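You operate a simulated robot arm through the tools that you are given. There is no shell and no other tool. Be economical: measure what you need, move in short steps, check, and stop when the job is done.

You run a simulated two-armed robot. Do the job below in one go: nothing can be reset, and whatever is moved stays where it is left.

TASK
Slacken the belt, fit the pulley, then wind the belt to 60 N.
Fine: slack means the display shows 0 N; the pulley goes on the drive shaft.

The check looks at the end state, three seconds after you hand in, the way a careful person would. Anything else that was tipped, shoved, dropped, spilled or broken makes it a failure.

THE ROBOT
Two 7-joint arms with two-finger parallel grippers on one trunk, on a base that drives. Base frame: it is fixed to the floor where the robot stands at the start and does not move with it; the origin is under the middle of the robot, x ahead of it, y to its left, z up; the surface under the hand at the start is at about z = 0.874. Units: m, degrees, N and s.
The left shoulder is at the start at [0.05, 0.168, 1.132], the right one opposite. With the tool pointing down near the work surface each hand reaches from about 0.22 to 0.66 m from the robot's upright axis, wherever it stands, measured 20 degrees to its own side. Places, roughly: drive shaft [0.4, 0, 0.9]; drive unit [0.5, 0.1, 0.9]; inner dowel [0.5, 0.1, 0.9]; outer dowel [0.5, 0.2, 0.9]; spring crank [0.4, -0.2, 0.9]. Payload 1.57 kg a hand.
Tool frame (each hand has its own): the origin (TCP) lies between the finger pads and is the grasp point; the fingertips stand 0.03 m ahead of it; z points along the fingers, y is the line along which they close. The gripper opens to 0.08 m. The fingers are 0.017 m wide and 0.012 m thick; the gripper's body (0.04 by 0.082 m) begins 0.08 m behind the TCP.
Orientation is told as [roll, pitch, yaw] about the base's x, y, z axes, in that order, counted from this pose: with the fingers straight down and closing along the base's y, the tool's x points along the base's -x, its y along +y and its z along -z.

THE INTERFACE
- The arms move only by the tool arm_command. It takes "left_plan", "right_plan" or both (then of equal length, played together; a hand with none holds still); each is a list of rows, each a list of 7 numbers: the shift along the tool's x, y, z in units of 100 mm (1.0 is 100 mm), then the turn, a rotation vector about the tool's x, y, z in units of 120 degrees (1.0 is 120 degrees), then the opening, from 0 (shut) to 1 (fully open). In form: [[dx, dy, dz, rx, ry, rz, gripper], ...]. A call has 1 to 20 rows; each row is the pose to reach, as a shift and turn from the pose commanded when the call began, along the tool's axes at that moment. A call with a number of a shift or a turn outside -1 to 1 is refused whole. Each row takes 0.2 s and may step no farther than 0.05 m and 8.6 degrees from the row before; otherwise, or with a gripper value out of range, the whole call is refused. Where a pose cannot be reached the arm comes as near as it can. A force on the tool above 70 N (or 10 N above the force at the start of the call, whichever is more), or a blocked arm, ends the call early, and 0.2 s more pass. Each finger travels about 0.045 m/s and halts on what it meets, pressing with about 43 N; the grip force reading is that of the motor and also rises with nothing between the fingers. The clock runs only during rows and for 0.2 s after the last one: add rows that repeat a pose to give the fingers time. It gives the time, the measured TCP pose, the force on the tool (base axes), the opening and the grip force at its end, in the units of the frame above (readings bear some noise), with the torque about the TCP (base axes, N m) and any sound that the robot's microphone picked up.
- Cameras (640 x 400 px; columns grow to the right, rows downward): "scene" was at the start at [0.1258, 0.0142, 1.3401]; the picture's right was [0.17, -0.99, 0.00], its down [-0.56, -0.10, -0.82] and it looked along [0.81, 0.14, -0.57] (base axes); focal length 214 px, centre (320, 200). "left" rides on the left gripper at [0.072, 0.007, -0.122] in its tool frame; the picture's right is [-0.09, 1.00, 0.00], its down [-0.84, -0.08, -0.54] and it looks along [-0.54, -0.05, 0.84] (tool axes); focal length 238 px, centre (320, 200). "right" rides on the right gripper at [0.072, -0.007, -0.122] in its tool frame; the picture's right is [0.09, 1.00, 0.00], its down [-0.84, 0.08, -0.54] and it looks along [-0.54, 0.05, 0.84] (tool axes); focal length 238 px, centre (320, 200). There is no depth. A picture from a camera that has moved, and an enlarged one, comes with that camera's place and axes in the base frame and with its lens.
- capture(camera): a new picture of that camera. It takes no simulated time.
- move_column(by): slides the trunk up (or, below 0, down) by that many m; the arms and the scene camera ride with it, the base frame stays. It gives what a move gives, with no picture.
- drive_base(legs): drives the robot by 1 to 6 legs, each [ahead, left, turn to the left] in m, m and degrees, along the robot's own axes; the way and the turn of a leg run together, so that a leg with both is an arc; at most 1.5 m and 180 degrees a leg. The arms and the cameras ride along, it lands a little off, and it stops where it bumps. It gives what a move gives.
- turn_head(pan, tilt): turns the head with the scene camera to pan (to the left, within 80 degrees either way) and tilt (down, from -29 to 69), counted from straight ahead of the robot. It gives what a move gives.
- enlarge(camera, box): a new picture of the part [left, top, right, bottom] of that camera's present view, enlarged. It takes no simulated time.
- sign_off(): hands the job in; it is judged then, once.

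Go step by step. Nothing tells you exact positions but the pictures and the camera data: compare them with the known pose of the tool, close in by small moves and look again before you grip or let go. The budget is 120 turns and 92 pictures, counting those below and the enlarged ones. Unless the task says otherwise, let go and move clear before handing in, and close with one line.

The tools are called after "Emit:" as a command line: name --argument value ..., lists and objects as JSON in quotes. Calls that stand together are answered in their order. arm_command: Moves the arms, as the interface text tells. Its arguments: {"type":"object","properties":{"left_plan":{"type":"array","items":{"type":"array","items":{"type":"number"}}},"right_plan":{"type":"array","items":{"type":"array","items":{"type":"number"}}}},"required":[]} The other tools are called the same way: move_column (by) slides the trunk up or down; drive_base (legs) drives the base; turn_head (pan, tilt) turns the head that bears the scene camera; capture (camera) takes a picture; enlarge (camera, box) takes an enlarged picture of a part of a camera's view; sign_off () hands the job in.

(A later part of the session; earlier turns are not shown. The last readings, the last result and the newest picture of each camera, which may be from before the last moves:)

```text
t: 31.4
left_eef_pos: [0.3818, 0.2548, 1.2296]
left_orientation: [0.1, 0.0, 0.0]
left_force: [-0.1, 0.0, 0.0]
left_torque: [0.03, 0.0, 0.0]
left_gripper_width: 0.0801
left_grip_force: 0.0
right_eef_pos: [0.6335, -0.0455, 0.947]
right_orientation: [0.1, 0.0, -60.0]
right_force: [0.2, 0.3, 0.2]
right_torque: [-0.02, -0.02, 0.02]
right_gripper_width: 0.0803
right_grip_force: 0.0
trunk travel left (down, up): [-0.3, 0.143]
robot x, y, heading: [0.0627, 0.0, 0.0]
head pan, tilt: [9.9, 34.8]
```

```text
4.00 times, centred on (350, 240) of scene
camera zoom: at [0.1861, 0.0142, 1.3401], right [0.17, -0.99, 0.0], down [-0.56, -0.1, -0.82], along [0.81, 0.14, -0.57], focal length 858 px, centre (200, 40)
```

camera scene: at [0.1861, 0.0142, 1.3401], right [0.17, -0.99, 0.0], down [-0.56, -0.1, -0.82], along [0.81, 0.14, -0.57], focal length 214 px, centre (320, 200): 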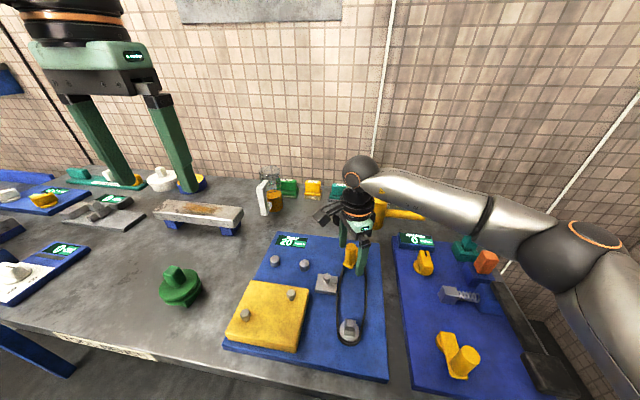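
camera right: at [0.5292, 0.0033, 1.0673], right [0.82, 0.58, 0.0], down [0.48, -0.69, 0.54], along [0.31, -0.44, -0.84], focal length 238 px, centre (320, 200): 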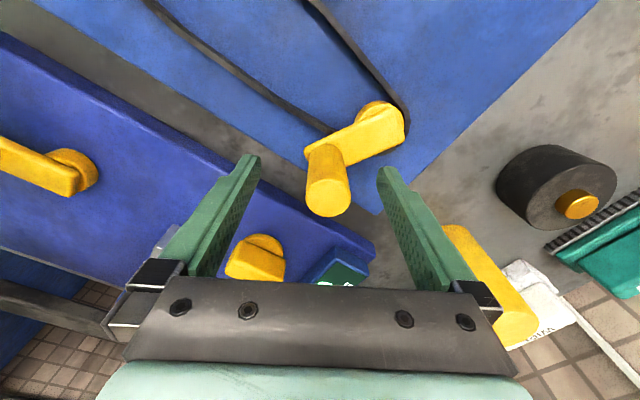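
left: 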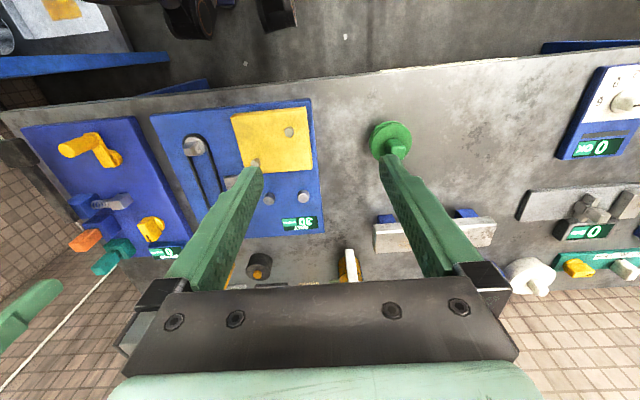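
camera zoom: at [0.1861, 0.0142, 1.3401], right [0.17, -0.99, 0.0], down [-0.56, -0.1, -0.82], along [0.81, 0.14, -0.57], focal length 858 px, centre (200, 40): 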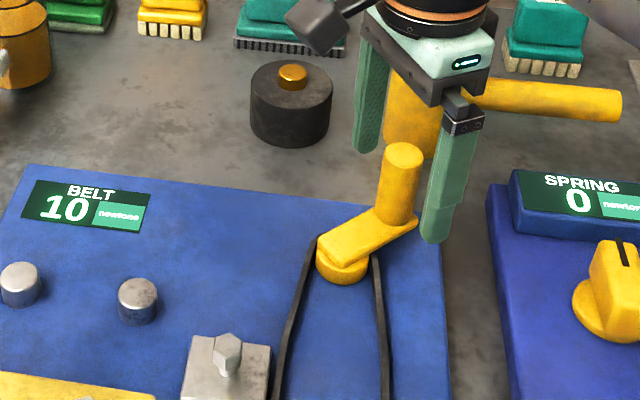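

Emit:
arm_command --right_plan '[[0, 0, 0, 0, 0, 0, 0.6], [0, 0, 0, 0, 0, 0, 0.3], [0, 0, 0, 0, 0, 0, 0.1], [0, 0, 0, 0, 0, 0, 0.1], [0, 0, 0, 0, 0, 0, 0.1], [0, 0, 0, 0, 0, 0, 0.1], [0.02, 0.026, 0, 0, 0, -0.033, 0.1], [0.043, 0.053, 0, 0, 0, -0.067, 0.1], [0.077, 0.106, 0, 0, 0, -0.133, 0.1], [0.12, 0.155, 0, 0, 0, -0.2, 0.1], [0.167, 0.197, 0, 0, 0, -0.267, 0.1], [0.222, 0.232, 0, 0, 0, -0.333, 0.1], [0.28, 0.259, 0, 0, 0, -0.4, 0.1], [0.341, 0.278, 0, 0, 0, -0.467, 0.1], [0.404, 0.288, 0, 0, 0, -0.533, 0.1], [0.469, 0.29, 0, 0, 0, -0.6, 0.1], [0.533, 0.281, 0, 0, 0, -0.667, 0.1], [0.533, 0.281, 0, 0, 0, -0.667, 0.1]]'

Emit:
enlarge --camera "scene" --box '[270, 190, 430, 290]'

```text
t: 35.2
left_eef_pos: [0.382, 0.2575, 1.2289]
left_orientation: [0.0, 0.1, -0.1]
left_force: [0.5, -0.5, 0.0]
left_torque: [0.0, -0.02, 0.01]
left_gripper_width: 0.0799
left_grip_force: 0.0
right_eef_pos: [0.6321, 0.0205, 0.9465]
right_orientation: [0.2, -0.4, 20.5]
right_force: [15.7, 18.8, 13.6]
right_torque: [-0.53, -0.04, -0.14]
right_gripper_width: 0.0255
right_grip_force: 37.1
trunk travel left (down, up): [-0.3, 0.143]
robot x, y, heading: [0.0607, -0.0008, 0.0]
head pan, tilt: [9.9, 34.8]
```

```text
4.00 times, centred on (350, 240) of scene
camera zoom: at [0.1864, 0.0166, 1.3401], right [0.17, -0.99, 0.0], down [-0.56, -0.1, -0.82], along [0.81, 0.14, -0.57], focal length 858 px, centre (200, 40)
```

zoom: 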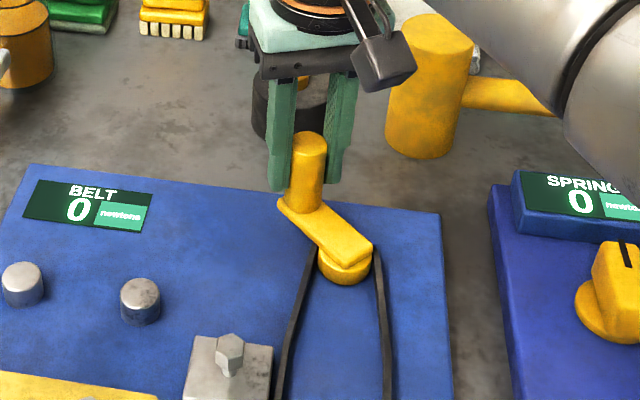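

The display reads 0 N, so the belt is slack. I'll release, rise and pull the right hand back, then check that the display stays at 0.

Emit:
arm_command --right_plan '[[0, 0, 0, 0, 0, 0, 0.5], [0, 0, 0, 0, 0, 0, 0.8], [0, 0, 0, 0, 0, 0, 1], [0, 0, 0, 0, 0, 0, 1], [0, 0, -0.4, 0, 0, 0, 1], [0, 0, -0.8, 0, 0, 0, 1], [0.2, -0.4, -1, 0, 0, 0, 1], [0.4, -0.8, -1, 0, 0, 0, 1], [0.8, -1, -1, 0, 0, 0, 1], [1, -1, -1, 0, 0, 0, 1]]'

Emit:
capture --camera "scene"

Emit:
enlarge --camera "scene" --box '[270, 200, 430, 300]'

Emit:
enlarge --camera "scene" --box '[140, 250, 220, 310]'

```text
t: 37.4
left_eef_pos: [0.383, 0.2566, 1.2284]
left_orientation: [-0.1, 0.0, 0.0]
left_force: [-0.1, 0.2, -1.5]
left_torque: [0.0, -0.02, -0.02]
left_gripper_width: 0.0803
left_grip_force: 0.0
right_eef_pos: [0.5694, -0.1136, 1.0453]
right_orientation: [-0.1, 0.0, 20.1]
right_force: [-0.1, -0.3, -0.7]
right_torque: [-0.02, 0.0, -0.02]
right_gripper_width: 0.08
right_grip_force: 0.1
right hand out of reach, approached as far as the arm can: row 6
trunk travel left (down, up): [-0.3, 0.143]
robot x, y, heading: [0.0611, -0.0002, -0.2]
head pan, tilt: [9.9, 34.8]
```

```text
55 pictures are left
camera scene: at [0.186, 0.0145, 1.3402], right [0.17, -0.99, 0.0], down [-0.56, -0.1, -0.82], along [0.81, 0.14, -0.57], focal length 214 px, centre (320, 200)
```

scene: 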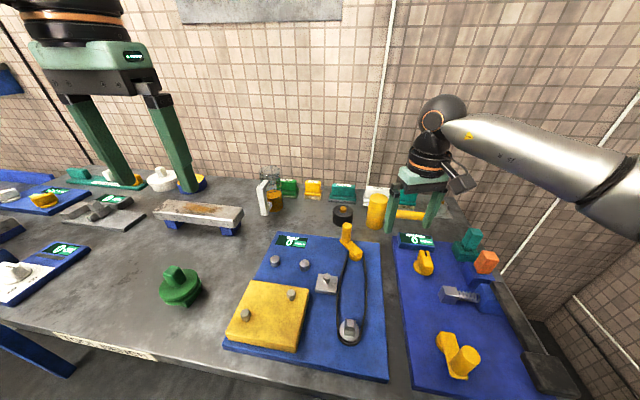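

```text
4.00 times, centred on (350, 250) of scene
camera zoom: at [0.186, 0.0145, 1.3402], right [0.17, -0.99, 0.0], down [-0.56, -0.1, -0.82], along [0.81, 0.14, -0.57], focal length 858 px, centre (200, 0)
```

zoom: 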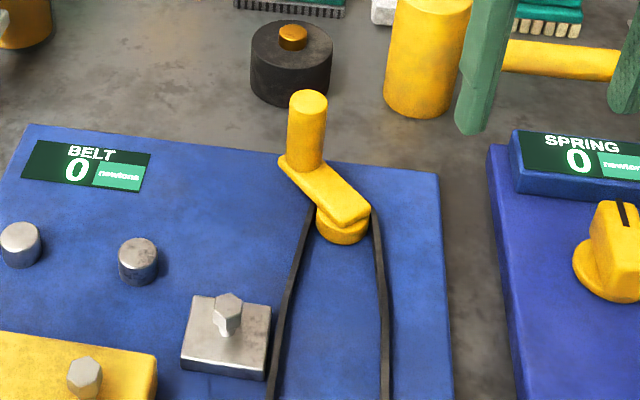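

```text
6.67 times, centred on (180, 280) of scene
camera zoom: at [0.186, 0.0145, 1.3402], right [0.17, -0.99, 0.0], down [-0.56, -0.1, -0.82], along [0.81, 0.14, -0.57], focal length 1430 px, centre (1253, -333)
```

zoom: 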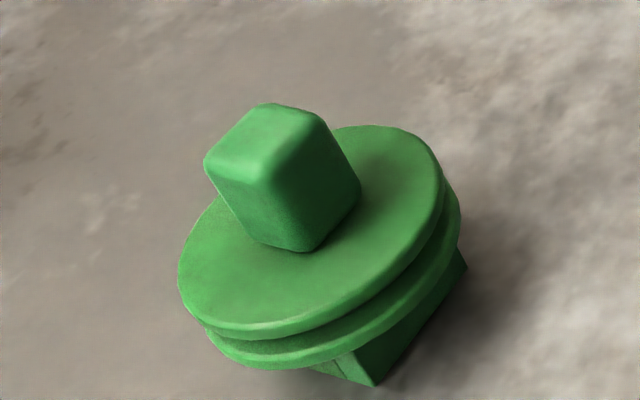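

Emit:
arm_command --left_plan '[[-0.1, 0.3, 0.3, 0, 0, 0, 1], [-0.2, 0.6, 0.6, 0, 0, 0, 1], [-0.3, 0.9, 0.9, 0, 0, 0, 1], [-0.34, 1, 1, 0, 0, 0, 1], [-0.34, 1, 1, 0, 0, 0, 1]]'

Emit:
capture --camera "left"

Emit:
enlarge --camera "left" --box '[280, 100, 440, 200]'

```text
t: 38.6
left_eef_pos: [0.4156, 0.3554, 1.1269]
left_orientation: [0.0, 0.0, 0.0]
left_force: [-0.5, 0.3, 0.1]
left_torque: [-0.01, -0.01, 0.0]
left_gripper_width: 0.0799
left_grip_force: 0.0
right_eef_pos: [0.5699, -0.114, 1.0461]
right_orientation: [0.0, -0.2, 20.1]
right_force: [0.4, 0.7, -0.3]
right_torque: [0.01, 0.02, 0.02]
right_gripper_width: 0.0799
right_grip_force: 0.1
trunk travel left (down, up): [-0.3, 0.143]
robot x, y, heading: [0.0602, 0.0005, -0.1]
head pan, tilt: [9.9, 34.8]
```

```text
52 pictures are left
camera left: at [0.3444, 0.3615, 1.2502], right [0.09, 1.0, 0.0], down [0.84, -0.08, 0.54], along [0.54, -0.05, -0.84], focal length 238 px, centre (320, 200)
```

left: 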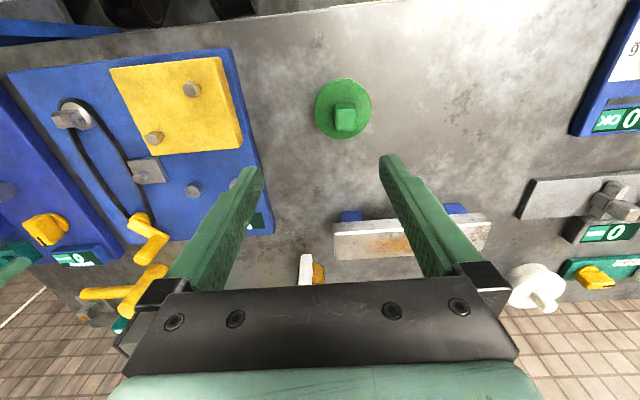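

```text
4.00 times, centred on (360, 150) of left
camera zoom: at [0.3444, 0.3615, 1.2502], right [0.09, 1.0, 0.0], down [0.84, -0.08, 0.54], along [0.54, -0.05, -0.84], focal length 953 px, centre (160, 400)
```

zoom: 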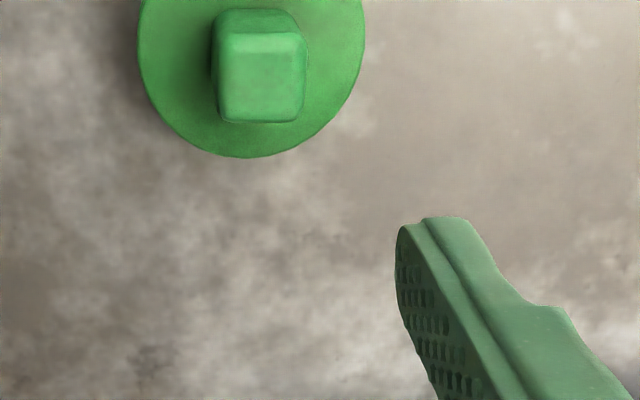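

Emit:
arm_command --left_plan '[[-0.05, 0.15, 0.4, 0, 0, 0, 1], [-0.09, 0.31, 0.8, 0, 0, 0, 1], [-0.09, 0.31, 1, 0, 0, 0, 1], [-0.09, 0.31, 1, 0, 0, 0, 1]]'

Emit:
enlarge --camera "left" --box '[240, 90, 400, 210]'

```text
t: 39.6
left_eef_pos: [0.4239, 0.3858, 1.0323]
left_orientation: [0.0, 0.1, -0.1]
left_force: [0.3, 0.8, -0.9]
left_torque: [0.03, -0.02, -0.01]
left_gripper_width: 0.0798
left_grip_force: 0.0
right_eef_pos: [0.5703, -0.1133, 1.0463]
right_orientation: [-0.1, -0.1, 20.0]
right_force: [-0.3, -0.4, -0.9]
right_torque: [0.02, 0.01, 0.03]
right_gripper_width: 0.0801
right_grip_force: 0.0
trunk travel left (down, up): [-0.3, 0.143]
robot x, y, heading: [0.0608, -0.0017, 0.1]
head pan, tilt: [9.9, 34.8]
```

```text
3.33 times, centred on (320, 150) of left
camera zoom: at [0.3533, 0.3933, 1.154], right [0.09, 1.0, 0.0], down [0.84, -0.08, 0.54], along [0.54, -0.05, -0.84], focal length 794 px, centre (320, 367)
```

zoom: 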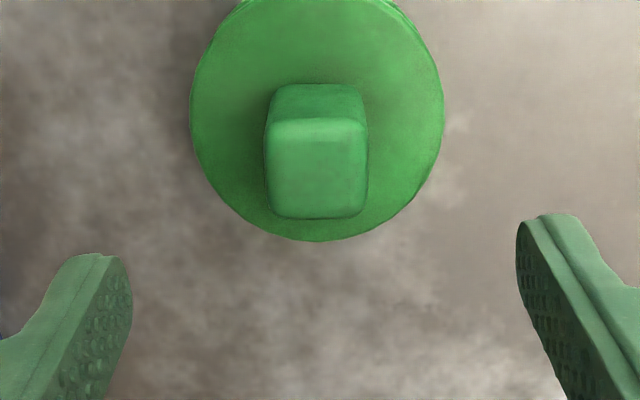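

The handle is a cube about 27 mm wide, centred at (0.4246, 0.3863), with its top at z≈0.943, yaw≈-5° and the disk top near 0.908. I'll lower onto it and grip.

Emit:
arm_command --left_plan '[[0, 0.004, 0.3, 0, 0, 0.042, 1], [-0.005, 0.004, 0.6, 0, 0, 0.042, 1], [-0.005, 0.004, 0.89, 0, 0, 0.042, 1], [-0.005, 0.004, 0.89, 0, 0, 0.042, 1]]'

Emit:
capture --camera "left"

Emit:
enlarge --camera "scene" --box '[120, 220, 240, 320]'

```text
t: 40.6
left_eef_pos: [0.4251, 0.3852, 0.9412]
left_orientation: [0.0, 0.0, -4.9]
left_force: [0.0, -1.0, 0.5]
left_torque: [0.0, 0.02, -0.02]
left_gripper_width: 0.08
left_grip_force: 0.2
right_eef_pos: [0.5709, -0.1127, 1.0468]
right_orientation: [0.2, -0.1, 20.0]
right_force: [0.1, 0.0, -0.1]
right_torque: [0.01, 0.01, 0.01]
right_gripper_width: 0.08
right_grip_force: 0.2
trunk travel left (down, up): [-0.3, 0.143]
robot x, y, heading: [0.0581, -0.0008, 0.3]
head pan, tilt: [9.9, 34.8]
```

```text
49 pictures are left
camera left: at [0.3548, 0.3981, 1.0638], right [0.18, 0.98, 0.0], down [0.83, -0.15, 0.54], along [0.53, -0.1, -0.84], focal length 238 px, centre (320, 200)
```

left: 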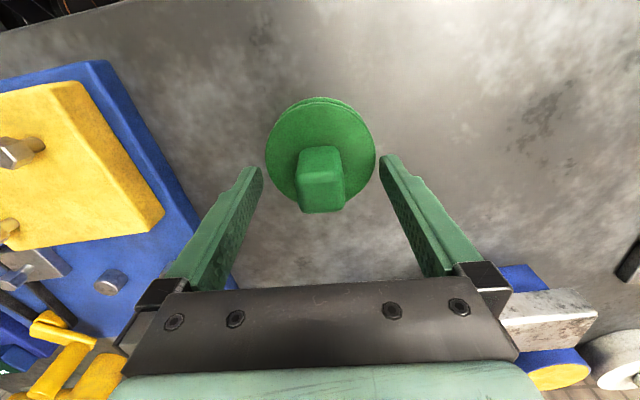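

```text
4.00 times, centred on (180, 270) of scene
camera zoom: at [0.1861, 0.0142, 1.3402], right [0.17, -0.99, 0.0], down [-0.56, -0.1, -0.82], along [0.81, 0.14, -0.57], focal length 858 px, centre (880, -80)
```

zoom: 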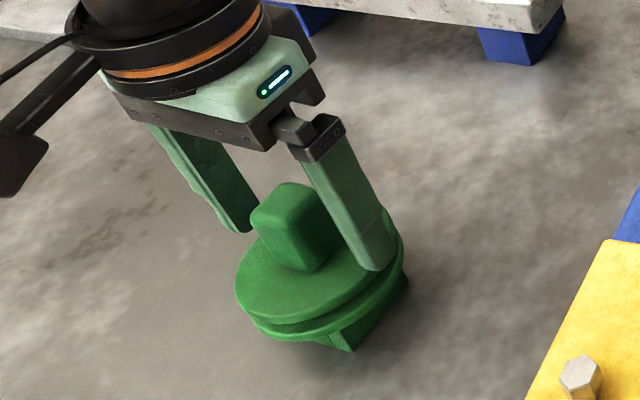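

Emit:
arm_command --left_plan '[[0, 0, 0, 0, 0, 0, 0.7], [0, 0, 0, 0, 0, 0, 0.4], [0, 0, 0, 0, 0, 0, 0.1], [0, 0, 0, 0, 0, 0, 0.1], [0, 0, 0, 0, 0, 0, 0.1], [0, 0, 0, 0, 0, 0, 0.1]]'

Emit:
arm_command --left_plan '[[0, 0, -0.15, 0, 0, 0, 0.1], [0, 0, -0.4, 0, 0, 0, 0.1], [0, 0, -0.8, 0, 0, 0, 0.1], [0, 0, -1, 0, 0, 0, 0.1], [0, 0, -1, 0, 0, 0, 0.1]]'

Emit:
enlarge --camera "scene" --box '[90, 140, 250, 260]'

Emit:
capture --camera "left"

```text
t: 42.0
left_eef_pos: [0.4245, 0.3861, 0.9412]
left_orientation: [0.0, -0.1, -5.0]
left_force: [0.0, 0.5, 0.2]
left_torque: [0.04, 0.06, 0.03]
left_gripper_width: 0.0275
left_grip_force: 38.0
right_eef_pos: [0.5703, -0.1127, 1.0448]
right_orientation: [0.0, -0.1, 20.1]
right_force: [0.0, -0.5, 0.0]
right_torque: [0.01, 0.0, 0.01]
right_gripper_width: 0.0799
right_grip_force: 0.2
trunk travel left (down, up): [-0.3, 0.143]
robot x, y, heading: [0.062, 0.0016, 0.1]
head pan, tilt: [9.9, 34.8]
```

```text
t: 43.2
left_eef_pos: [0.4277, 0.3857, 1.0374]
left_orientation: [0.1, 0.1, -4.9]
left_force: [0.1, -0.4, -2.1]
left_torque: [0.04, -0.02, -0.01]
left_gripper_width: 0.0278
left_grip_force: 38.2
right_eef_pos: [0.569, -0.113, 1.0455]
right_orientation: [0.0, -0.2, 20.2]
right_force: [0.3, 0.1, 0.1]
right_torque: [-0.02, 0.0, -0.02]
right_gripper_width: 0.0798
right_grip_force: 0.1
trunk travel left (down, up): [-0.3, 0.143]
robot x, y, heading: [0.0569, 0.0004, 0.0]
head pan, tilt: [9.9, 34.8]
```

```text
3.33 times, centred on (170, 200) of scene
camera zoom: at [0.1863, 0.0145, 1.3401], right [0.17, -0.99, 0.0], down [-0.56, -0.1, -0.82], along [0.81, 0.14, -0.57], focal length 715 px, centre (820, 200)
```

zoom: 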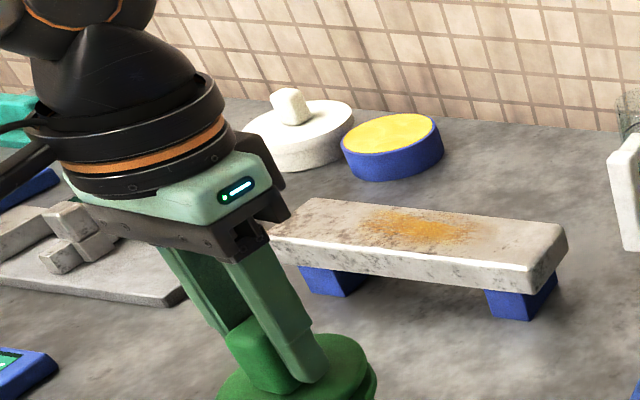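

```text
46 pictures are left
camera left: at [0.3575, 0.4005, 1.1598], right [0.18, 0.98, 0.0], down [0.83, -0.15, 0.54], along [0.53, -0.1, -0.84], focal length 238 px, centre (320, 200)
```

left: 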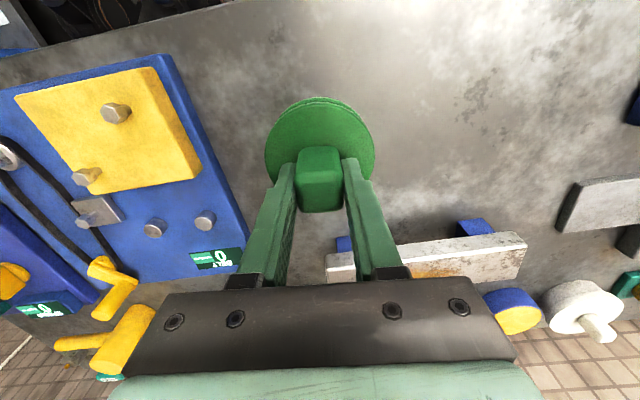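

The pulley is up and light, about 2 N. I'll use the right camera nearly overhead to measure the shaft accurately.

Emit:
arm_command --right_plan '[[0.1, 0.1, -0.3, 0, 0, 0.06, 1], [0.4, 0.2, -0.6, 0, 0, 0.12, 1], [0.7, 0.4, -0.8, 0, 0, 0.167, 1], [1, 0.5, -0.8, 0, 0, 0.167, 1], [1, 0.5, -0.8, 0, 0, 0.167, 1]]'

Emit:
capture --camera "right"

Emit:
enlarge --camera "scene" --box '[310, 295, 390, 355]'

```text
t: 44.4
left_eef_pos: [0.4278, 0.3868, 1.038]
left_orientation: [-0.1, -0.1, -5.0]
left_force: [0.6, -1.0, -2.5]
left_torque: [0.05, -0.02, -0.01]
left_gripper_width: 0.0278
left_grip_force: 38.0
right_eef_pos: [0.459, -0.0977, 1.1274]
right_orientation: [0.2, 0.1, 0.1]
right_force: [-0.8, 0.2, 0.5]
right_torque: [0.02, 0.01, -0.01]
right_gripper_width: 0.0798
right_grip_force: 0.1
trunk travel left (down, up): [-0.3, 0.143]
robot x, y, heading: [0.0623, -0.0024, -0.0]
head pan, tilt: [9.9, 34.8]
```

```text
45 pictures are left
camera right: at [0.3859, -0.1048, 1.2478], right [-0.09, 1.0, 0.0], down [0.84, 0.08, 0.54], along [0.54, 0.05, -0.84], focal length 238 px, centre (320, 200)
```

right: 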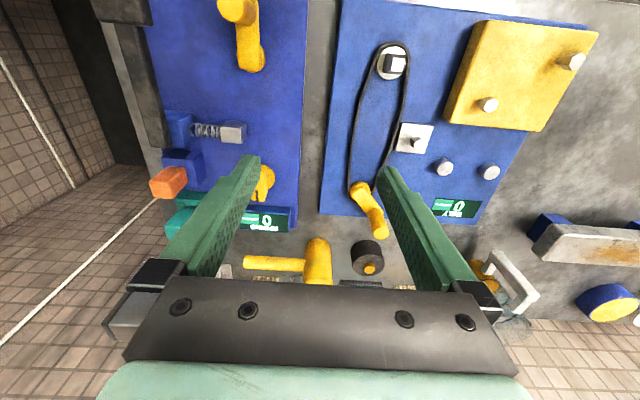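

```text
6.67 times, centred on (350, 325) of scene
camera zoom: at [0.1864, 0.0145, 1.3401], right [0.17, -0.99, 0.0], down [-0.56, -0.1, -0.82], along [0.81, 0.14, -0.57], focal length 1430 px, centre (120, -633)
```

zoom: 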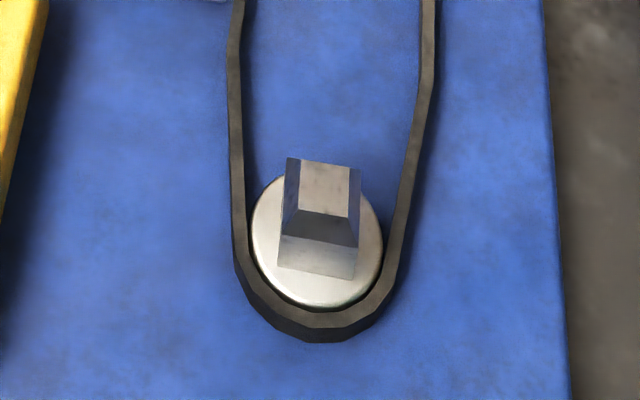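

Emit:
enlarge --camera "right" --box '[360, 40, 424, 80]'

```text
10.00 times, centred on (392, 60) of right
camera zoom: at [0.3859, -0.1048, 1.2478], right [-0.09, 1.0, 0.0], down [0.84, 0.08, 0.54], along [0.54, 0.05, -0.84], focal length 2384 px, centre (-400, 1600)
```

zoom: 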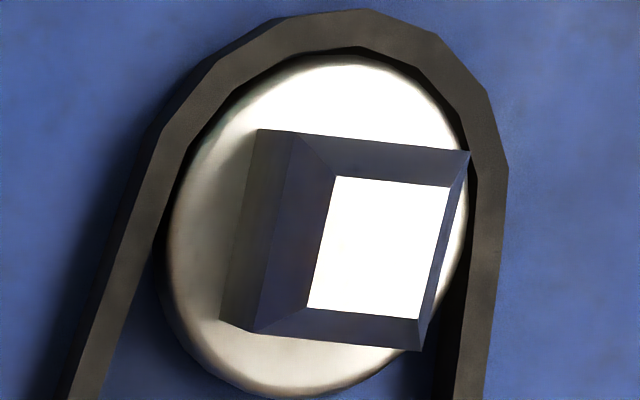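

The shaft top is at about (0.3956, -0.010, 0.917), a square of about 21 mm with yaw≈0. Before fitting, I'll tilt the pulley towards the scene camera to see its underside.

Emit:
arm_command --left_plan '[[0, 0, -0.4, 0.065, 0, 0, 0.1], [0, 0, -0.8, 0.13, 0, 0, 0.1], [0, 0, -1, 0.195, 0, 0, 0.1], [0, 0, -1, 0.26, 0, 0, 0.1], [0, 0, -1, 0.325, 0, 0, 0.1], [0, 0, -1, 0.39, 0, 0, 0.1], [0, 0, -1, 0.455, 0, 0, 0.1], [0, 0, -1, 0.52, 0, 0, 0.1], [0, 0, -1, 0.52, 0, 0, 0.1]]'

Emit:
capture --camera "scene"

```text
t: 46.4
left_eef_pos: [0.4253, 0.3879, 1.1409]
left_orientation: [-62.5, 0.0, -5.0]
left_force: [0.4, -0.9, -3.6]
left_torque: [0.13, 0.03, 0.01]
left_gripper_width: 0.0277
left_grip_force: 37.7
right_eef_pos: [0.4594, -0.0974, 1.1274]
right_orientation: [0.1, 0.0, 0.2]
right_force: [0.0, -0.3, -0.1]
right_torque: [0.01, -0.01, -0.02]
right_gripper_width: 0.0797
right_grip_force: 0.0
trunk travel left (down, up): [-0.3, 0.143]
robot x, y, heading: [0.0595, -0.0034, -0.2]
head pan, tilt: [9.9, 34.8]
```

```text
42 pictures are left
camera scene: at [0.1863, 0.0143, 1.3401], right [0.17, -0.99, 0.0], down [-0.56, -0.1, -0.82], along [0.81, 0.14, -0.57], focal length 214 px, centre (320, 200)
```

scene: 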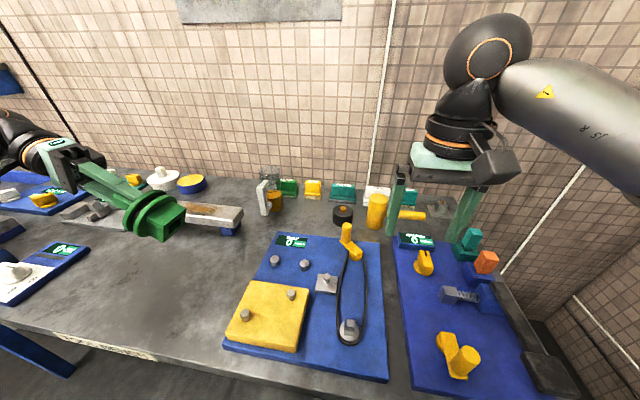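

Emit:
enlarge --camera "scene" --box '[110, 180, 206, 250]'

```text
5.71 times, centred on (158, 215) of scene
camera zoom: at [0.1863, 0.0143, 1.3401], right [0.17, -0.99, 0.0], down [-0.56, -0.1, -0.82], along [0.81, 0.14, -0.57], focal length 1226 px, centre (1246, 114)
```

zoom: 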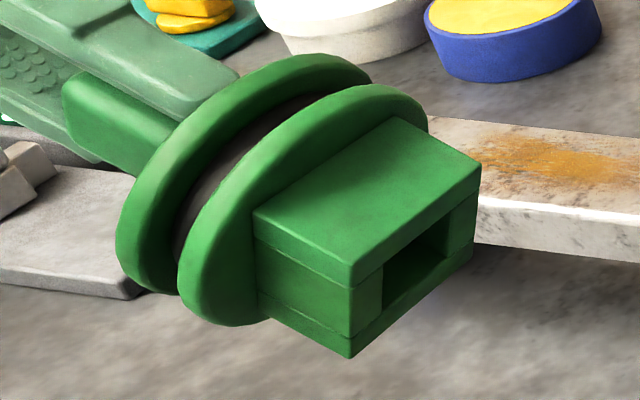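

The underside shows a square hole in line with the handle, so tool yaw 0 matches the shaft. I'll level the pulley and clear the right hand to the side.

Emit:
arm_command --left_plan '[[0, 0, 0, -0.065, 0, 0, 0.1], [0, 0, 0, -0.13, 0, 0, 0.1], [0, 0, 0, -0.195, 0, 0, 0.1], [0, 0, 0, -0.26, 0, 0, 0.1], [0, 0, 0, -0.325, 0, 0, 0.1], [0, 0, 0, -0.39, 0, 0, 0.1], [0, 0, 0, -0.455, 0, 0, 0.1], [0, 0, 0, -0.52, 0, 0, 0.1], [0, 0, 0, -0.52, 0, 0, 0.1]]' --right_plan '[[0.05, -0.2, 0, 0, 0, 0, 1], [0.1, -0.4, 0, 0, 0, 0, 1], [0.15, -0.6, 0.1, 0, 0, 0, 1], [0.2, -0.8, 0.2, 0, 0, 0, 1], [0.25, -1, 0.2, 0, 0, 0, 1], [0.3, -1, 0.2, 0, 0, 0, 1], [0.3, -1, 0.2, 0, 0, 0, 1], [0.3, -1, 0.2, 0, 0, 0, 1], [0.3, -1, 0.2, 0, 0, 0, 1]]'

Emit:
arm_command --left_plan '[[0, -0.3, 0, 0, 0, -0.02, 0.1], [0.05, -0.6, 0, 0, 0, -0.042, 0.1], [0.05, -0.9, 0, 0, 0, -0.042, 0.1], [0.05, -1, 0, 0, 0, -0.042, 0.1]]' --right_plan '[[0, -0.2, 0, 0, 0, 0, 1], [0, -0.4, 0, 0, 0, 0, 1], [0, -0.6, 0, 0, 0, 0, 1], [0, -0.6, 0, 0, 0, 0, 1]]'

Emit:
arm_command --left_plan '[[0, -0.3, 0, 0, 0, 0, 0.1], [0.05, -0.6, 0, 0, 0, 0, 0.1], [0.1, -0.9, 0, 0, 0, 0, 0.1], [0.1, -1, 0, 0, 0, 0, 0.1]]'

```text
t: 48.4
left_eef_pos: [0.4252, 0.3875, 1.1409]
left_orientation: [0.1, 0.0, -5.1]
left_force: [0.0, 0.9, -2.8]
left_torque: [0.0, 0.0, -0.01]
left_gripper_width: 0.0276
left_grip_force: 37.7
right_eef_pos: [0.4305, -0.2013, 1.1058]
right_orientation: [0.1, 0.0, 0.2]
right_force: [0.5, 0.8, -0.1]
right_torque: [0.03, 0.0, 0.02]
right_gripper_width: 0.0799
right_grip_force: 0.1
trunk travel left (down, up): [-0.3, 0.143]
robot x, y, heading: [0.0595, -0.0001, -0.4]
head pan, tilt: [9.9, 34.8]
```

```text
t: 49.4
left_eef_pos: [0.4112, 0.2889, 1.1421]
left_orientation: [0.0, 0.0, 0.0]
left_force: [-0.4, -0.5, -2.3]
left_torque: [-0.01, 0.0, 0.03]
left_gripper_width: 0.0276
left_grip_force: 38.4
right_eef_pos: [0.4295, -0.2605, 1.1069]
right_orientation: [0.0, 0.1, 0.0]
right_force: [0.0, 0.7, 0.1]
right_torque: [0.0, 0.02, 0.03]
right_gripper_width: 0.0798
right_grip_force: 0.0
trunk travel left (down, up): [-0.3, 0.143]
robot x, y, heading: [0.06, 0.0015, 0.2]
head pan, tilt: [9.9, 34.8]
```

```text
t: 50.4
left_eef_pos: [0.4, 0.187, 1.1404]
left_orientation: [0.0, 0.1, -0.1]
left_force: [-0.2, -0.6, -3.2]
left_torque: [0.0, -0.03, 0.01]
left_gripper_width: 0.0277
left_grip_force: 38.2
right_eef_pos: [0.4296, -0.2611, 1.1067]
right_orientation: [0.1, 0.0, 0.1]
right_force: [0.6, -1.3, 0.6]
right_torque: [-0.01, -0.01, -0.01]
right_gripper_width: 0.08
right_grip_force: 0.1
trunk travel left (down, up): [-0.3, 0.143]
robot x, y, heading: [0.0598, -0.001, -0.2]
head pan, tilt: [9.9, 34.8]
```

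Emit:
arm_command --left_plan '[[0, -0.3, 0, 0, 0, 0, 0.1], [0.02, -0.6, 0, 0, 0, 0, 0.1], [0.04, -0.9, 0.2, 0, 0, 0, 0.1], [0.04, -1, 0.4, 0, 0, 0, 0.1]]'

Emit:
arm_command --left_plan '[[0, -0.3, 0.1, 0, 0, 0, 0.1], [0, -0.6, 0.3, 0, 0, 0, 0.1], [0, -0.9, 0.6, 0, 0, 0, 0.1], [0, -0.97, 0.9, 0, 0, 0, 0.1], [0, -0.97, 0.9, 0, 0, 0, 0.1]]'

Emit:
capture --camera "right"

Emit:
enlarge --camera "scene" --box '[290, 240, 418, 340]'

```text
t: 51.4
left_eef_pos: [0.4032, 0.106, 1.1083]
left_orientation: [-0.2, -0.1, 0.2]
left_force: [0.5, -0.7, -2.8]
left_torque: [-0.01, 0.0, -0.01]
left_gripper_width: 0.028
left_grip_force: 37.9
left hand out of reach, approached as far as the arm can: row 3, 4
right_eef_pos: [0.4293, -0.2606, 1.1058]
right_orientation: [0.1, 0.1, 0.1]
right_force: [0.6, 0.9, 0.0]
right_torque: [0.03, 0.01, -0.01]
right_gripper_width: 0.0798
right_grip_force: 0.1
trunk travel left (down, up): [-0.3, 0.143]
robot x, y, heading: [0.0634, 0.0025, 0.1]
head pan, tilt: [9.9, 34.8]
```

```text
t: 52.6
left_eef_pos: [0.3985, 0.0969, 1.0476]
left_orientation: [0.0, 0.1, -0.1]
left_force: [0.0, 0.1, -3.4]
left_torque: [-0.02, -0.01, -0.02]
left_gripper_width: 0.0275
left_grip_force: 37.4
left hand out of reach, approached as far as the arm can: row 1, 2, 3, 4, 5
right_eef_pos: [0.429, -0.2602, 1.1067]
right_orientation: [0.1, 0.0, 0.1]
right_force: [-1.0, -0.4, 0.4]
right_torque: [0.0, -0.01, -0.02]
right_gripper_width: 0.0801
right_grip_force: 0.1
trunk travel left (down, up): [-0.3, 0.143]
robot x, y, heading: [0.0606, 0.0001, -0.2]
head pan, tilt: [9.9, 34.8]
```

```text
40 pictures are left
camera right: at [0.3558, -0.2679, 1.2279], right [-0.09, 1.0, 0.0], down [0.84, 0.08, 0.54], along [0.54, 0.05, -0.84], focal length 238 px, centre (320, 200)
```

right: 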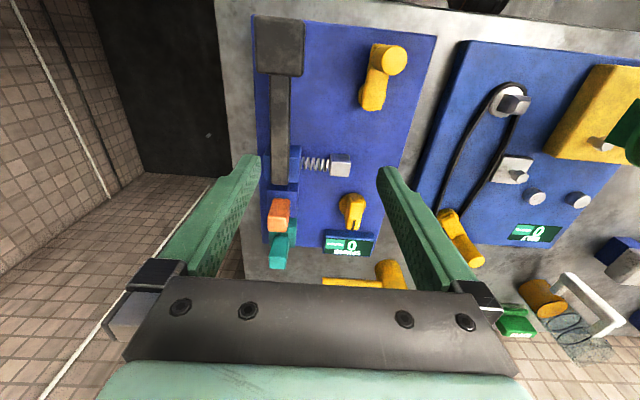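

```text
4.00 times, centred on (354, 290) of scene
camera zoom: at [0.1862, 0.0142, 1.3401], right [0.17, -0.99, 0.0], down [-0.56, -0.1, -0.82], along [0.81, 0.14, -0.57], focal length 858 px, centre (184, -160)
```

zoom: 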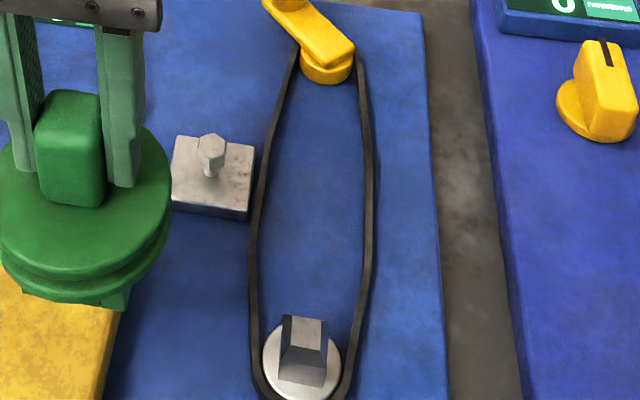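

The left arm can't reach inward to the shaft from here. I'll raise it and drive the base 0.12 m to the right, so the shaft lies on its side.

Emit:
arm_command --left_plan '[[0, 0, -0.4, 0, 0, 0, 0.1], [0, 0, -0.7, 0, 0, 0, 0.1], [0, 0, -0.7, 0, 0, 0, 0.1]]'

Emit:
drive_base --legs '[[0, -0.12, 0]]'

Emit:
capture --camera "scene"

```text
t: 53.4
left_eef_pos: [0.3918, 0.1069, 1.1142]
left_orientation: [-0.1, 0.0, 0.0]
left_force: [-0.5, 0.3, -3.1]
left_torque: [-0.02, 0.02, -0.04]
left_gripper_width: 0.0279
left_grip_force: 38.2
left hand out of reach, approached as far as the arm can: row 1, 2, 3
right_eef_pos: [0.4283, -0.2598, 1.1058]
right_orientation: [0.2, 0.1, 0.1]
right_force: [0.2, -0.6, -0.1]
right_torque: [-0.02, 0.01, 0.0]
right_gripper_width: 0.0802
right_grip_force: 0.1
trunk travel left (down, up): [-0.3, 0.143]
robot x, y, heading: [0.0591, -0.0008, -0.1]
head pan, tilt: [9.9, 34.8]
```

```text
t: 55.0
left_eef_pos: [0.3916, -0.0116, 1.1137]
left_orientation: [0.0, -0.1, -0.1]
left_force: [-0.7, 0.3, -2.8]
left_torque: [-0.01, -0.04, -0.01]
left_gripper_width: 0.0274
left_grip_force: 38.2
right_eef_pos: [0.428, -0.3785, 1.1054]
right_orientation: [0.0, 0.0, 0.0]
right_force: [-0.7, -0.9, -0.4]
right_torque: [0.01, 0.0, 0.0]
right_gripper_width: 0.08
right_grip_force: 0.1
trunk travel left (down, up): [-0.3, 0.143]
robot x, y, heading: [0.0589, -0.1191, -0.1]
head pan, tilt: [9.9, 34.8]
```

```text
38 pictures are left
camera scene: at [0.1861, -0.1031, 1.3401], right [0.17, -0.99, 0.0], down [-0.56, -0.1, -0.82], along [0.81, 0.14, -0.57], focal length 214 px, centre (320, 200)
```

scene: 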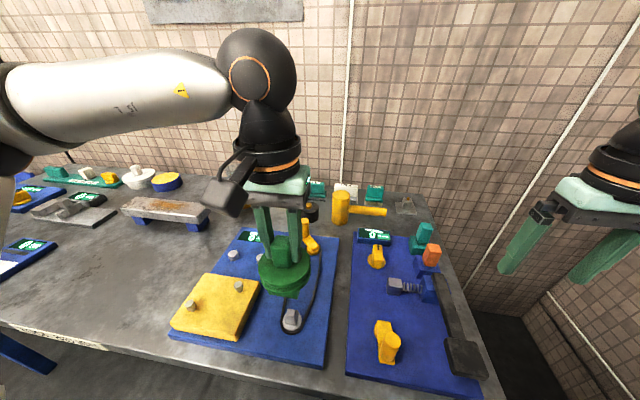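

Emit:
drive_base --legs '[[0, -0.06, 0]]'

Emit:
arm_command --left_plan '[[-0.04, 0.3, 0, 0, 0, 0, 0.1], [-0.04, 0.6, 0.2, 0, 0, 0, 0.1], [-0.04, 0.6, 0.5, 0, 0, 0, 0.1], [-0.04, 0.6, 0.5, 0, 0, 0, 0.1]]'

Emit:
enlarge --camera "scene" --box '[220, 220, 348, 340]'

Emit:
capture --camera "left"

```text
t: 56.2
left_eef_pos: [0.3923, -0.0713, 1.116]
left_orientation: [0.1, 0.0, -0.3]
left_force: [0.7, 0.2, -3.8]
left_torque: [-0.01, 0.0, -0.03]
left_gripper_width: 0.0275
left_grip_force: 38.2
right_eef_pos: [0.4266, -0.4382, 1.1056]
right_orientation: [0.0, 0.1, -0.2]
right_force: [0.3, -1.1, -0.7]
right_torque: [0.03, 0.0, -0.01]
right_gripper_width: 0.0802
right_grip_force: 0.0
trunk travel left (down, up): [-0.3, 0.143]
robot x, y, heading: [0.058, -0.1748, -0.1]
head pan, tilt: [9.9, 34.8]
```

```text
t: 57.2
left_eef_pos: [0.3966, -0.0136, 1.0661]
left_orientation: [-0.1, 0.0, -0.2]
left_force: [0.1, 1.6, -3.6]
left_torque: [-0.01, -0.02, -0.06]
left_gripper_width: 0.028
left_grip_force: 38.1
right_eef_pos: [0.4271, -0.4375, 1.1082]
right_orientation: [0.1, 0.1, -0.2]
right_force: [0.6, 0.3, 0.1]
right_torque: [-0.02, 0.02, 0.03]
right_gripper_width: 0.0801
right_grip_force: 0.0
trunk travel left (down, up): [-0.3, 0.143]
robot x, y, heading: [0.0591, -0.1741, -0.3]
head pan, tilt: [9.9, 34.8]
```

```text
3.33 times, centred on (284, 280) of scene
camera zoom: at [0.1858, -0.1617, 1.3401], right [0.17, -0.99, 0.0], down [-0.56, -0.1, -0.82], along [0.81, 0.14, -0.57], focal length 715 px, centre (440, -67)
```

zoom: 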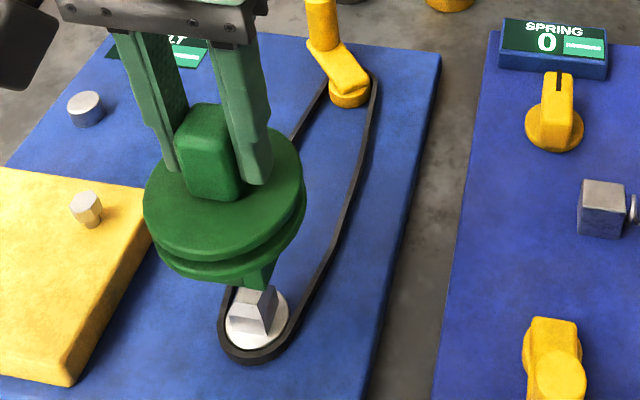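

```text
36 pictures are left
camera left: at [0.325, -0.0054, 1.1879], right [0.1, 1.0, 0.0], down [0.84, -0.08, 0.54], along [0.54, -0.05, -0.84], focal length 238 px, centre (320, 200)
```

left: 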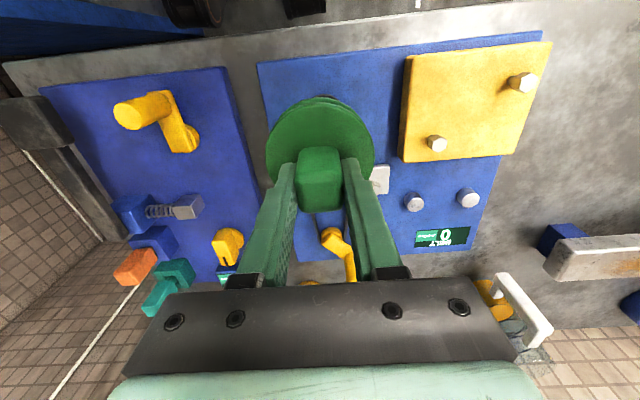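

Emit:
arm_command --left_plan '[[0, 0.02, 0.2, 0, 0, 0, 0.1], [0.005, 0.036, 0.4, 0, 0, 0, 0.1], [0.005, 0.036, 0.6, 0, 0, 0, 0.1], [0.005, 0.036, 0.74, 0, 0, 0, 0.1], [0.005, 0.036, 0.74, 0, 0, 0, 0.1]]' --right_plan '[[0, 0.3, 0.1, 0, 0, 0, 1], [0, 0.6, 0.3, 0, 0, 0, 1], [0, 0.9, 0.5, 0, 0, 0, 1], [0, 1, 0.5, 0, 0, 0, 1], [0, 1, 0.5, 0, 0, 0, 1]]'

Emit:
capture --camera "right"

Emit:
enlarge --camera "scene" --box '[240, 260, 336, 340]'

```text
t: 58.5
left_eef_pos: [0.3973, -0.0097, 0.9902]
left_orientation: [0.0, -0.3, -0.4]
left_force: [7.2, -0.7, -1.0]
left_torque: [-0.01, -0.66, 0.1]
left_gripper_width: 0.0275
left_grip_force: 38.2
right_eef_pos: [0.426, -0.3398, 1.0586]
right_orientation: [0.0, 0.0, -0.2]
right_force: [-0.1, 0.1, -0.3]
right_torque: [0.01, 0.04, -0.03]
right_gripper_width: 0.0799
right_grip_force: 0.1
trunk travel left (down, up): [-0.3, 0.143]
robot x, y, heading: [0.0621, -0.1748, -0.3]
head pan, tilt: [9.9, 34.8]
```

```text
35 pictures are left
camera right: at [0.3539, -0.3466, 1.1795], right [-0.09, 1.0, 0.0], down [0.84, 0.07, 0.54], along [0.54, 0.05, -0.84], focal length 238 px, centre (320, 200)
```

right: 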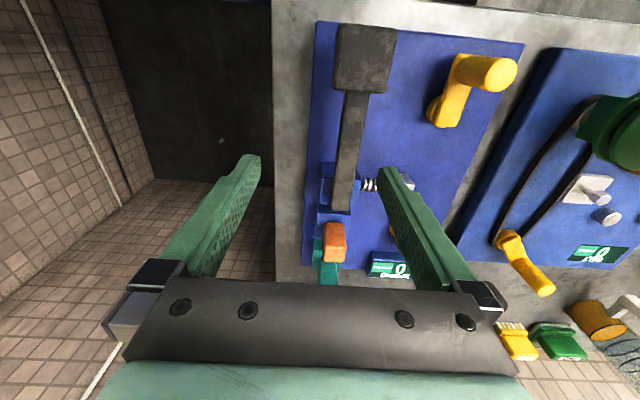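

```text
5.00 times, centred on (288, 300) of scene
camera zoom: at [0.1865, -0.1619, 1.3401], right [0.17, -0.99, 0.0], down [-0.56, -0.1, -0.82], along [0.81, 0.14, -0.57], focal length 1072 px, centre (480, -300)
```

zoom: 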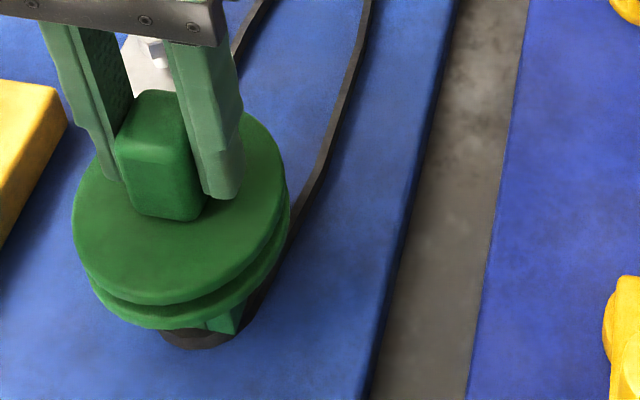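

The hub is already touching the shaft's chamfer and is being pushed towards +x. I'll shift +x by 2 mm and go down gently.

Emit:
arm_command --left_plan '[[-0.02, 0, 0, 0, 0, 0, 0.1], [-0.02, 0, 0.03, 0, 0, 0, 0.1], [-0.02, 0, 0.06, 0, 0, 0, 0.1], [-0.02, 0, 0.06, 0, 0, 0, 0.1]]'

```text
t: 59.5
left_eef_pos: [0.3974, -0.0061, 0.9829]
left_orientation: [-0.1, 0.1, -0.4]
left_force: [-1.0, -2.7, -3.9]
left_torque: [-0.26, 0.08, 0.01]
left_gripper_width: 0.0278
left_grip_force: 38.1
right_eef_pos: [0.4249, -0.3404, 1.0578]
right_orientation: [0.0, -0.1, -0.2]
right_force: [0.4, 1.2, -0.4]
right_torque: [0.0, 0.05, -0.04]
right_gripper_width: 0.0802
right_grip_force: 0.0
trunk travel left (down, up): [-0.3, 0.143]
robot x, y, heading: [0.0561, -0.1781, -0.1]
head pan, tilt: [9.9, 34.8]
```

Emit:
arm_command --left_plan '[[0, -0.005, 0.04, 0, 0, 0, 0.1], [0, -0.005, 0.08, 0, 0, 0, 0.1], [0, -0.005, 0.12, 0, 0, 0, 0.1], [0, -0.005, 0.12, 0, 0, 0, 0.1]]'

```text
t: 60.5
left_eef_pos: [0.3983, -0.0084, 0.9717]
left_orientation: [0.0, 0.1, -0.4]
left_force: [0.0, 4.5, 24.2]
left_torque: [0.4, -0.04, 0.05]
left_gripper_width: 0.0277
left_grip_force: 12.7
right_eef_pos: [0.4253, -0.3391, 1.0578]
right_orientation: [0.2, 0.0, -0.2]
right_force: [-0.9, -0.2, -0.1]
right_torque: [0.03, 0.01, -0.03]
right_gripper_width: 0.0798
right_grip_force: 0.1
trunk travel left (down, up): [-0.3, 0.143]
robot x, y, heading: [0.057, -0.1738, -0.2]
head pan, tilt: [9.9, 34.8]
```

Emit:
enlarge --camera "scene" --box '[240, 260, 336, 340]'

Emit:
enlarge --camera "right" --box '[540, 60, 640, 180]'

```text
5.00 times, centred on (288, 300) of scene
camera zoom: at [0.1848, -0.162, 1.3403], right [0.17, -0.99, 0.0], down [-0.56, -0.1, -0.82], along [0.81, 0.14, -0.57], focal length 1072 px, centre (480, -300)
```

zoom: 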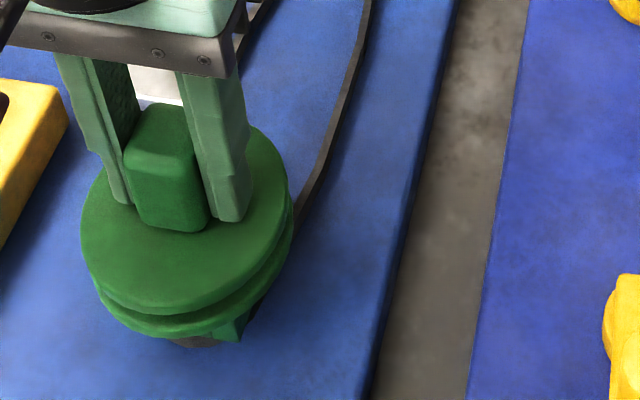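

```text
3.33 times, centred on (590, 120) of right
camera zoom: at [0.3524, -0.347, 1.1801], right [-0.09, 1.0, 0.0], down [0.84, 0.07, 0.54], along [0.54, 0.05, -0.84], focal length 794 px, centre (-580, 467)
```

zoom: 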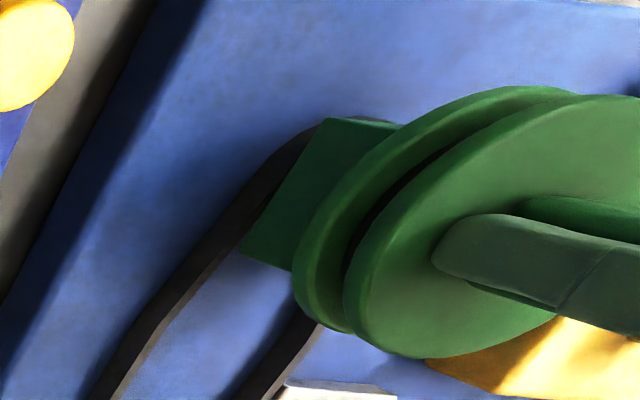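

Emit:
arm_command --left_plan '[[0, 0, 0.02, 0, 0, 0, 0.1], [0, 0, 0.04, 0, 0, 0, 0.1], [0, 0, 0.04, 0, 0, 0, 0.1]]'

Emit:
enlarge --camera "right" --box '[560, 80, 624, 140]'

```text
t: 61.2
left_eef_pos: [0.3971, -0.0073, 0.9718]
left_orientation: [0.1, -0.6, -0.3]
left_force: [1.1, 11.1, 52.6]
left_torque: [0.71, 0.6, -0.1]
left_gripper_width: 0.0276
left_grip_force: 38.6
right_eef_pos: [0.4242, -0.3396, 1.0604]
right_orientation: [0.0, -0.3, -0.3]
right_force: [0.4, 0.3, -0.9]
right_torque: [-0.02, 0.01, -0.01]
right_gripper_width: 0.0802
right_grip_force: 0.1
trunk travel left (down, up): [-0.3, 0.143]
robot x, y, heading: [0.0605, -0.1746, -0.1]
head pan, tilt: [9.9, 34.8]
```

```text
6.67 times, centred on (592, 110) of right
camera zoom: at [0.3508, -0.3471, 1.181], right [-0.09, 1.0, 0.0], down [0.83, 0.07, 0.55], along [0.54, 0.05, -0.84], focal length 1589 px, centre (-1493, 800)
```

zoom: 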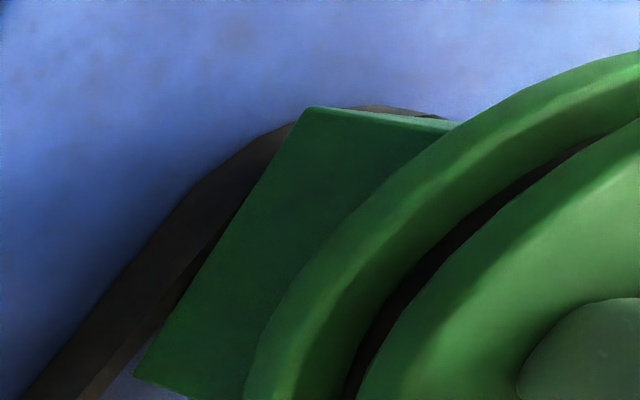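

It's blocked solidly about 15 mm below the chamfer contact, which looks like the hub resting on the collar. I'll relieve the pressure, open and lift clear to check.

Emit:
arm_command --left_plan '[[0, 0, -0.05, 0, 0, 0, 0.1], [0, 0, -0.05, 0, 0, 0, 0.6], [0, 0, -0.05, 0, 0, 0, 1], [0, 0, -0.05, 0, 0, 0, 1], [0, 0, -0.05, 0, 0, 0, 1], [0, 0, -0.3, 0, 0, 0, 1], [0, 0, -0.7, 0, 0, 0, 1], [0.2, 0.2, -1, 0, 0, 0, 1], [0.2, 0.6, -1, 0, 0, 0, 1], [0.2, 0.9, -1, 0, 0, 0, 1]]'

Emit:
enlarge --camera "scene" --box '[220, 210, 348, 340]'

Emit:
enlarge --camera "right" --box '[540, 60, 640, 180]'

```text
t: 63.5
left_eef_pos: [0.3754, 0.0871, 1.0696]
left_orientation: [-0.1, 0.0, -0.3]
left_force: [-0.2, 0.3, -0.6]
left_torque: [-0.02, -0.04, 0.05]
left_gripper_width: 0.08
left_grip_force: 0.0
right_eef_pos: [0.4268, -0.3393, 1.0585]
right_orientation: [0.1, -0.2, -0.2]
right_force: [-0.2, -0.1, -0.2]
right_torque: [-0.01, -0.02, -0.02]
right_gripper_width: 0.08
right_grip_force: 0.0
trunk travel left (down, up): [-0.3, 0.143]
robot x, y, heading: [0.0609, -0.1771, -0.5]
head pan, tilt: [9.9, 34.8]
```

```text
3.08 times, centred on (284, 275) of scene
camera zoom: at [0.1855, -0.1615, 1.3402], right [0.17, -0.99, 0.0], down [-0.56, -0.1, -0.82], along [0.81, 0.14, -0.57], focal length 660 px, centre (431, -31)
```

zoom: 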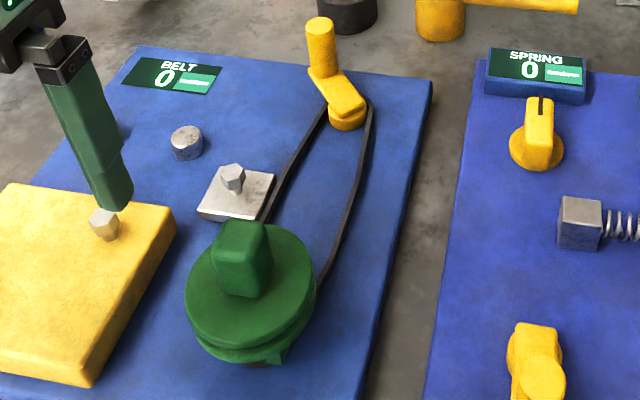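

```text
3.33 times, centred on (590, 120) of right
camera zoom: at [0.353, -0.3465, 1.18], right [-0.09, 1.0, 0.0], down [0.84, 0.07, 0.54], along [0.54, 0.05, -0.84], focal length 794 px, centre (-580, 467)
```

zoom: 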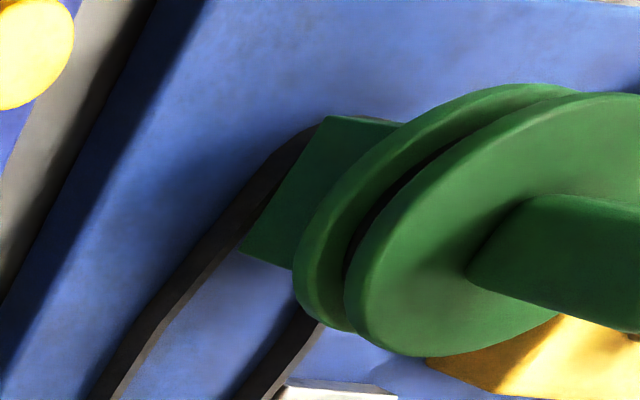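

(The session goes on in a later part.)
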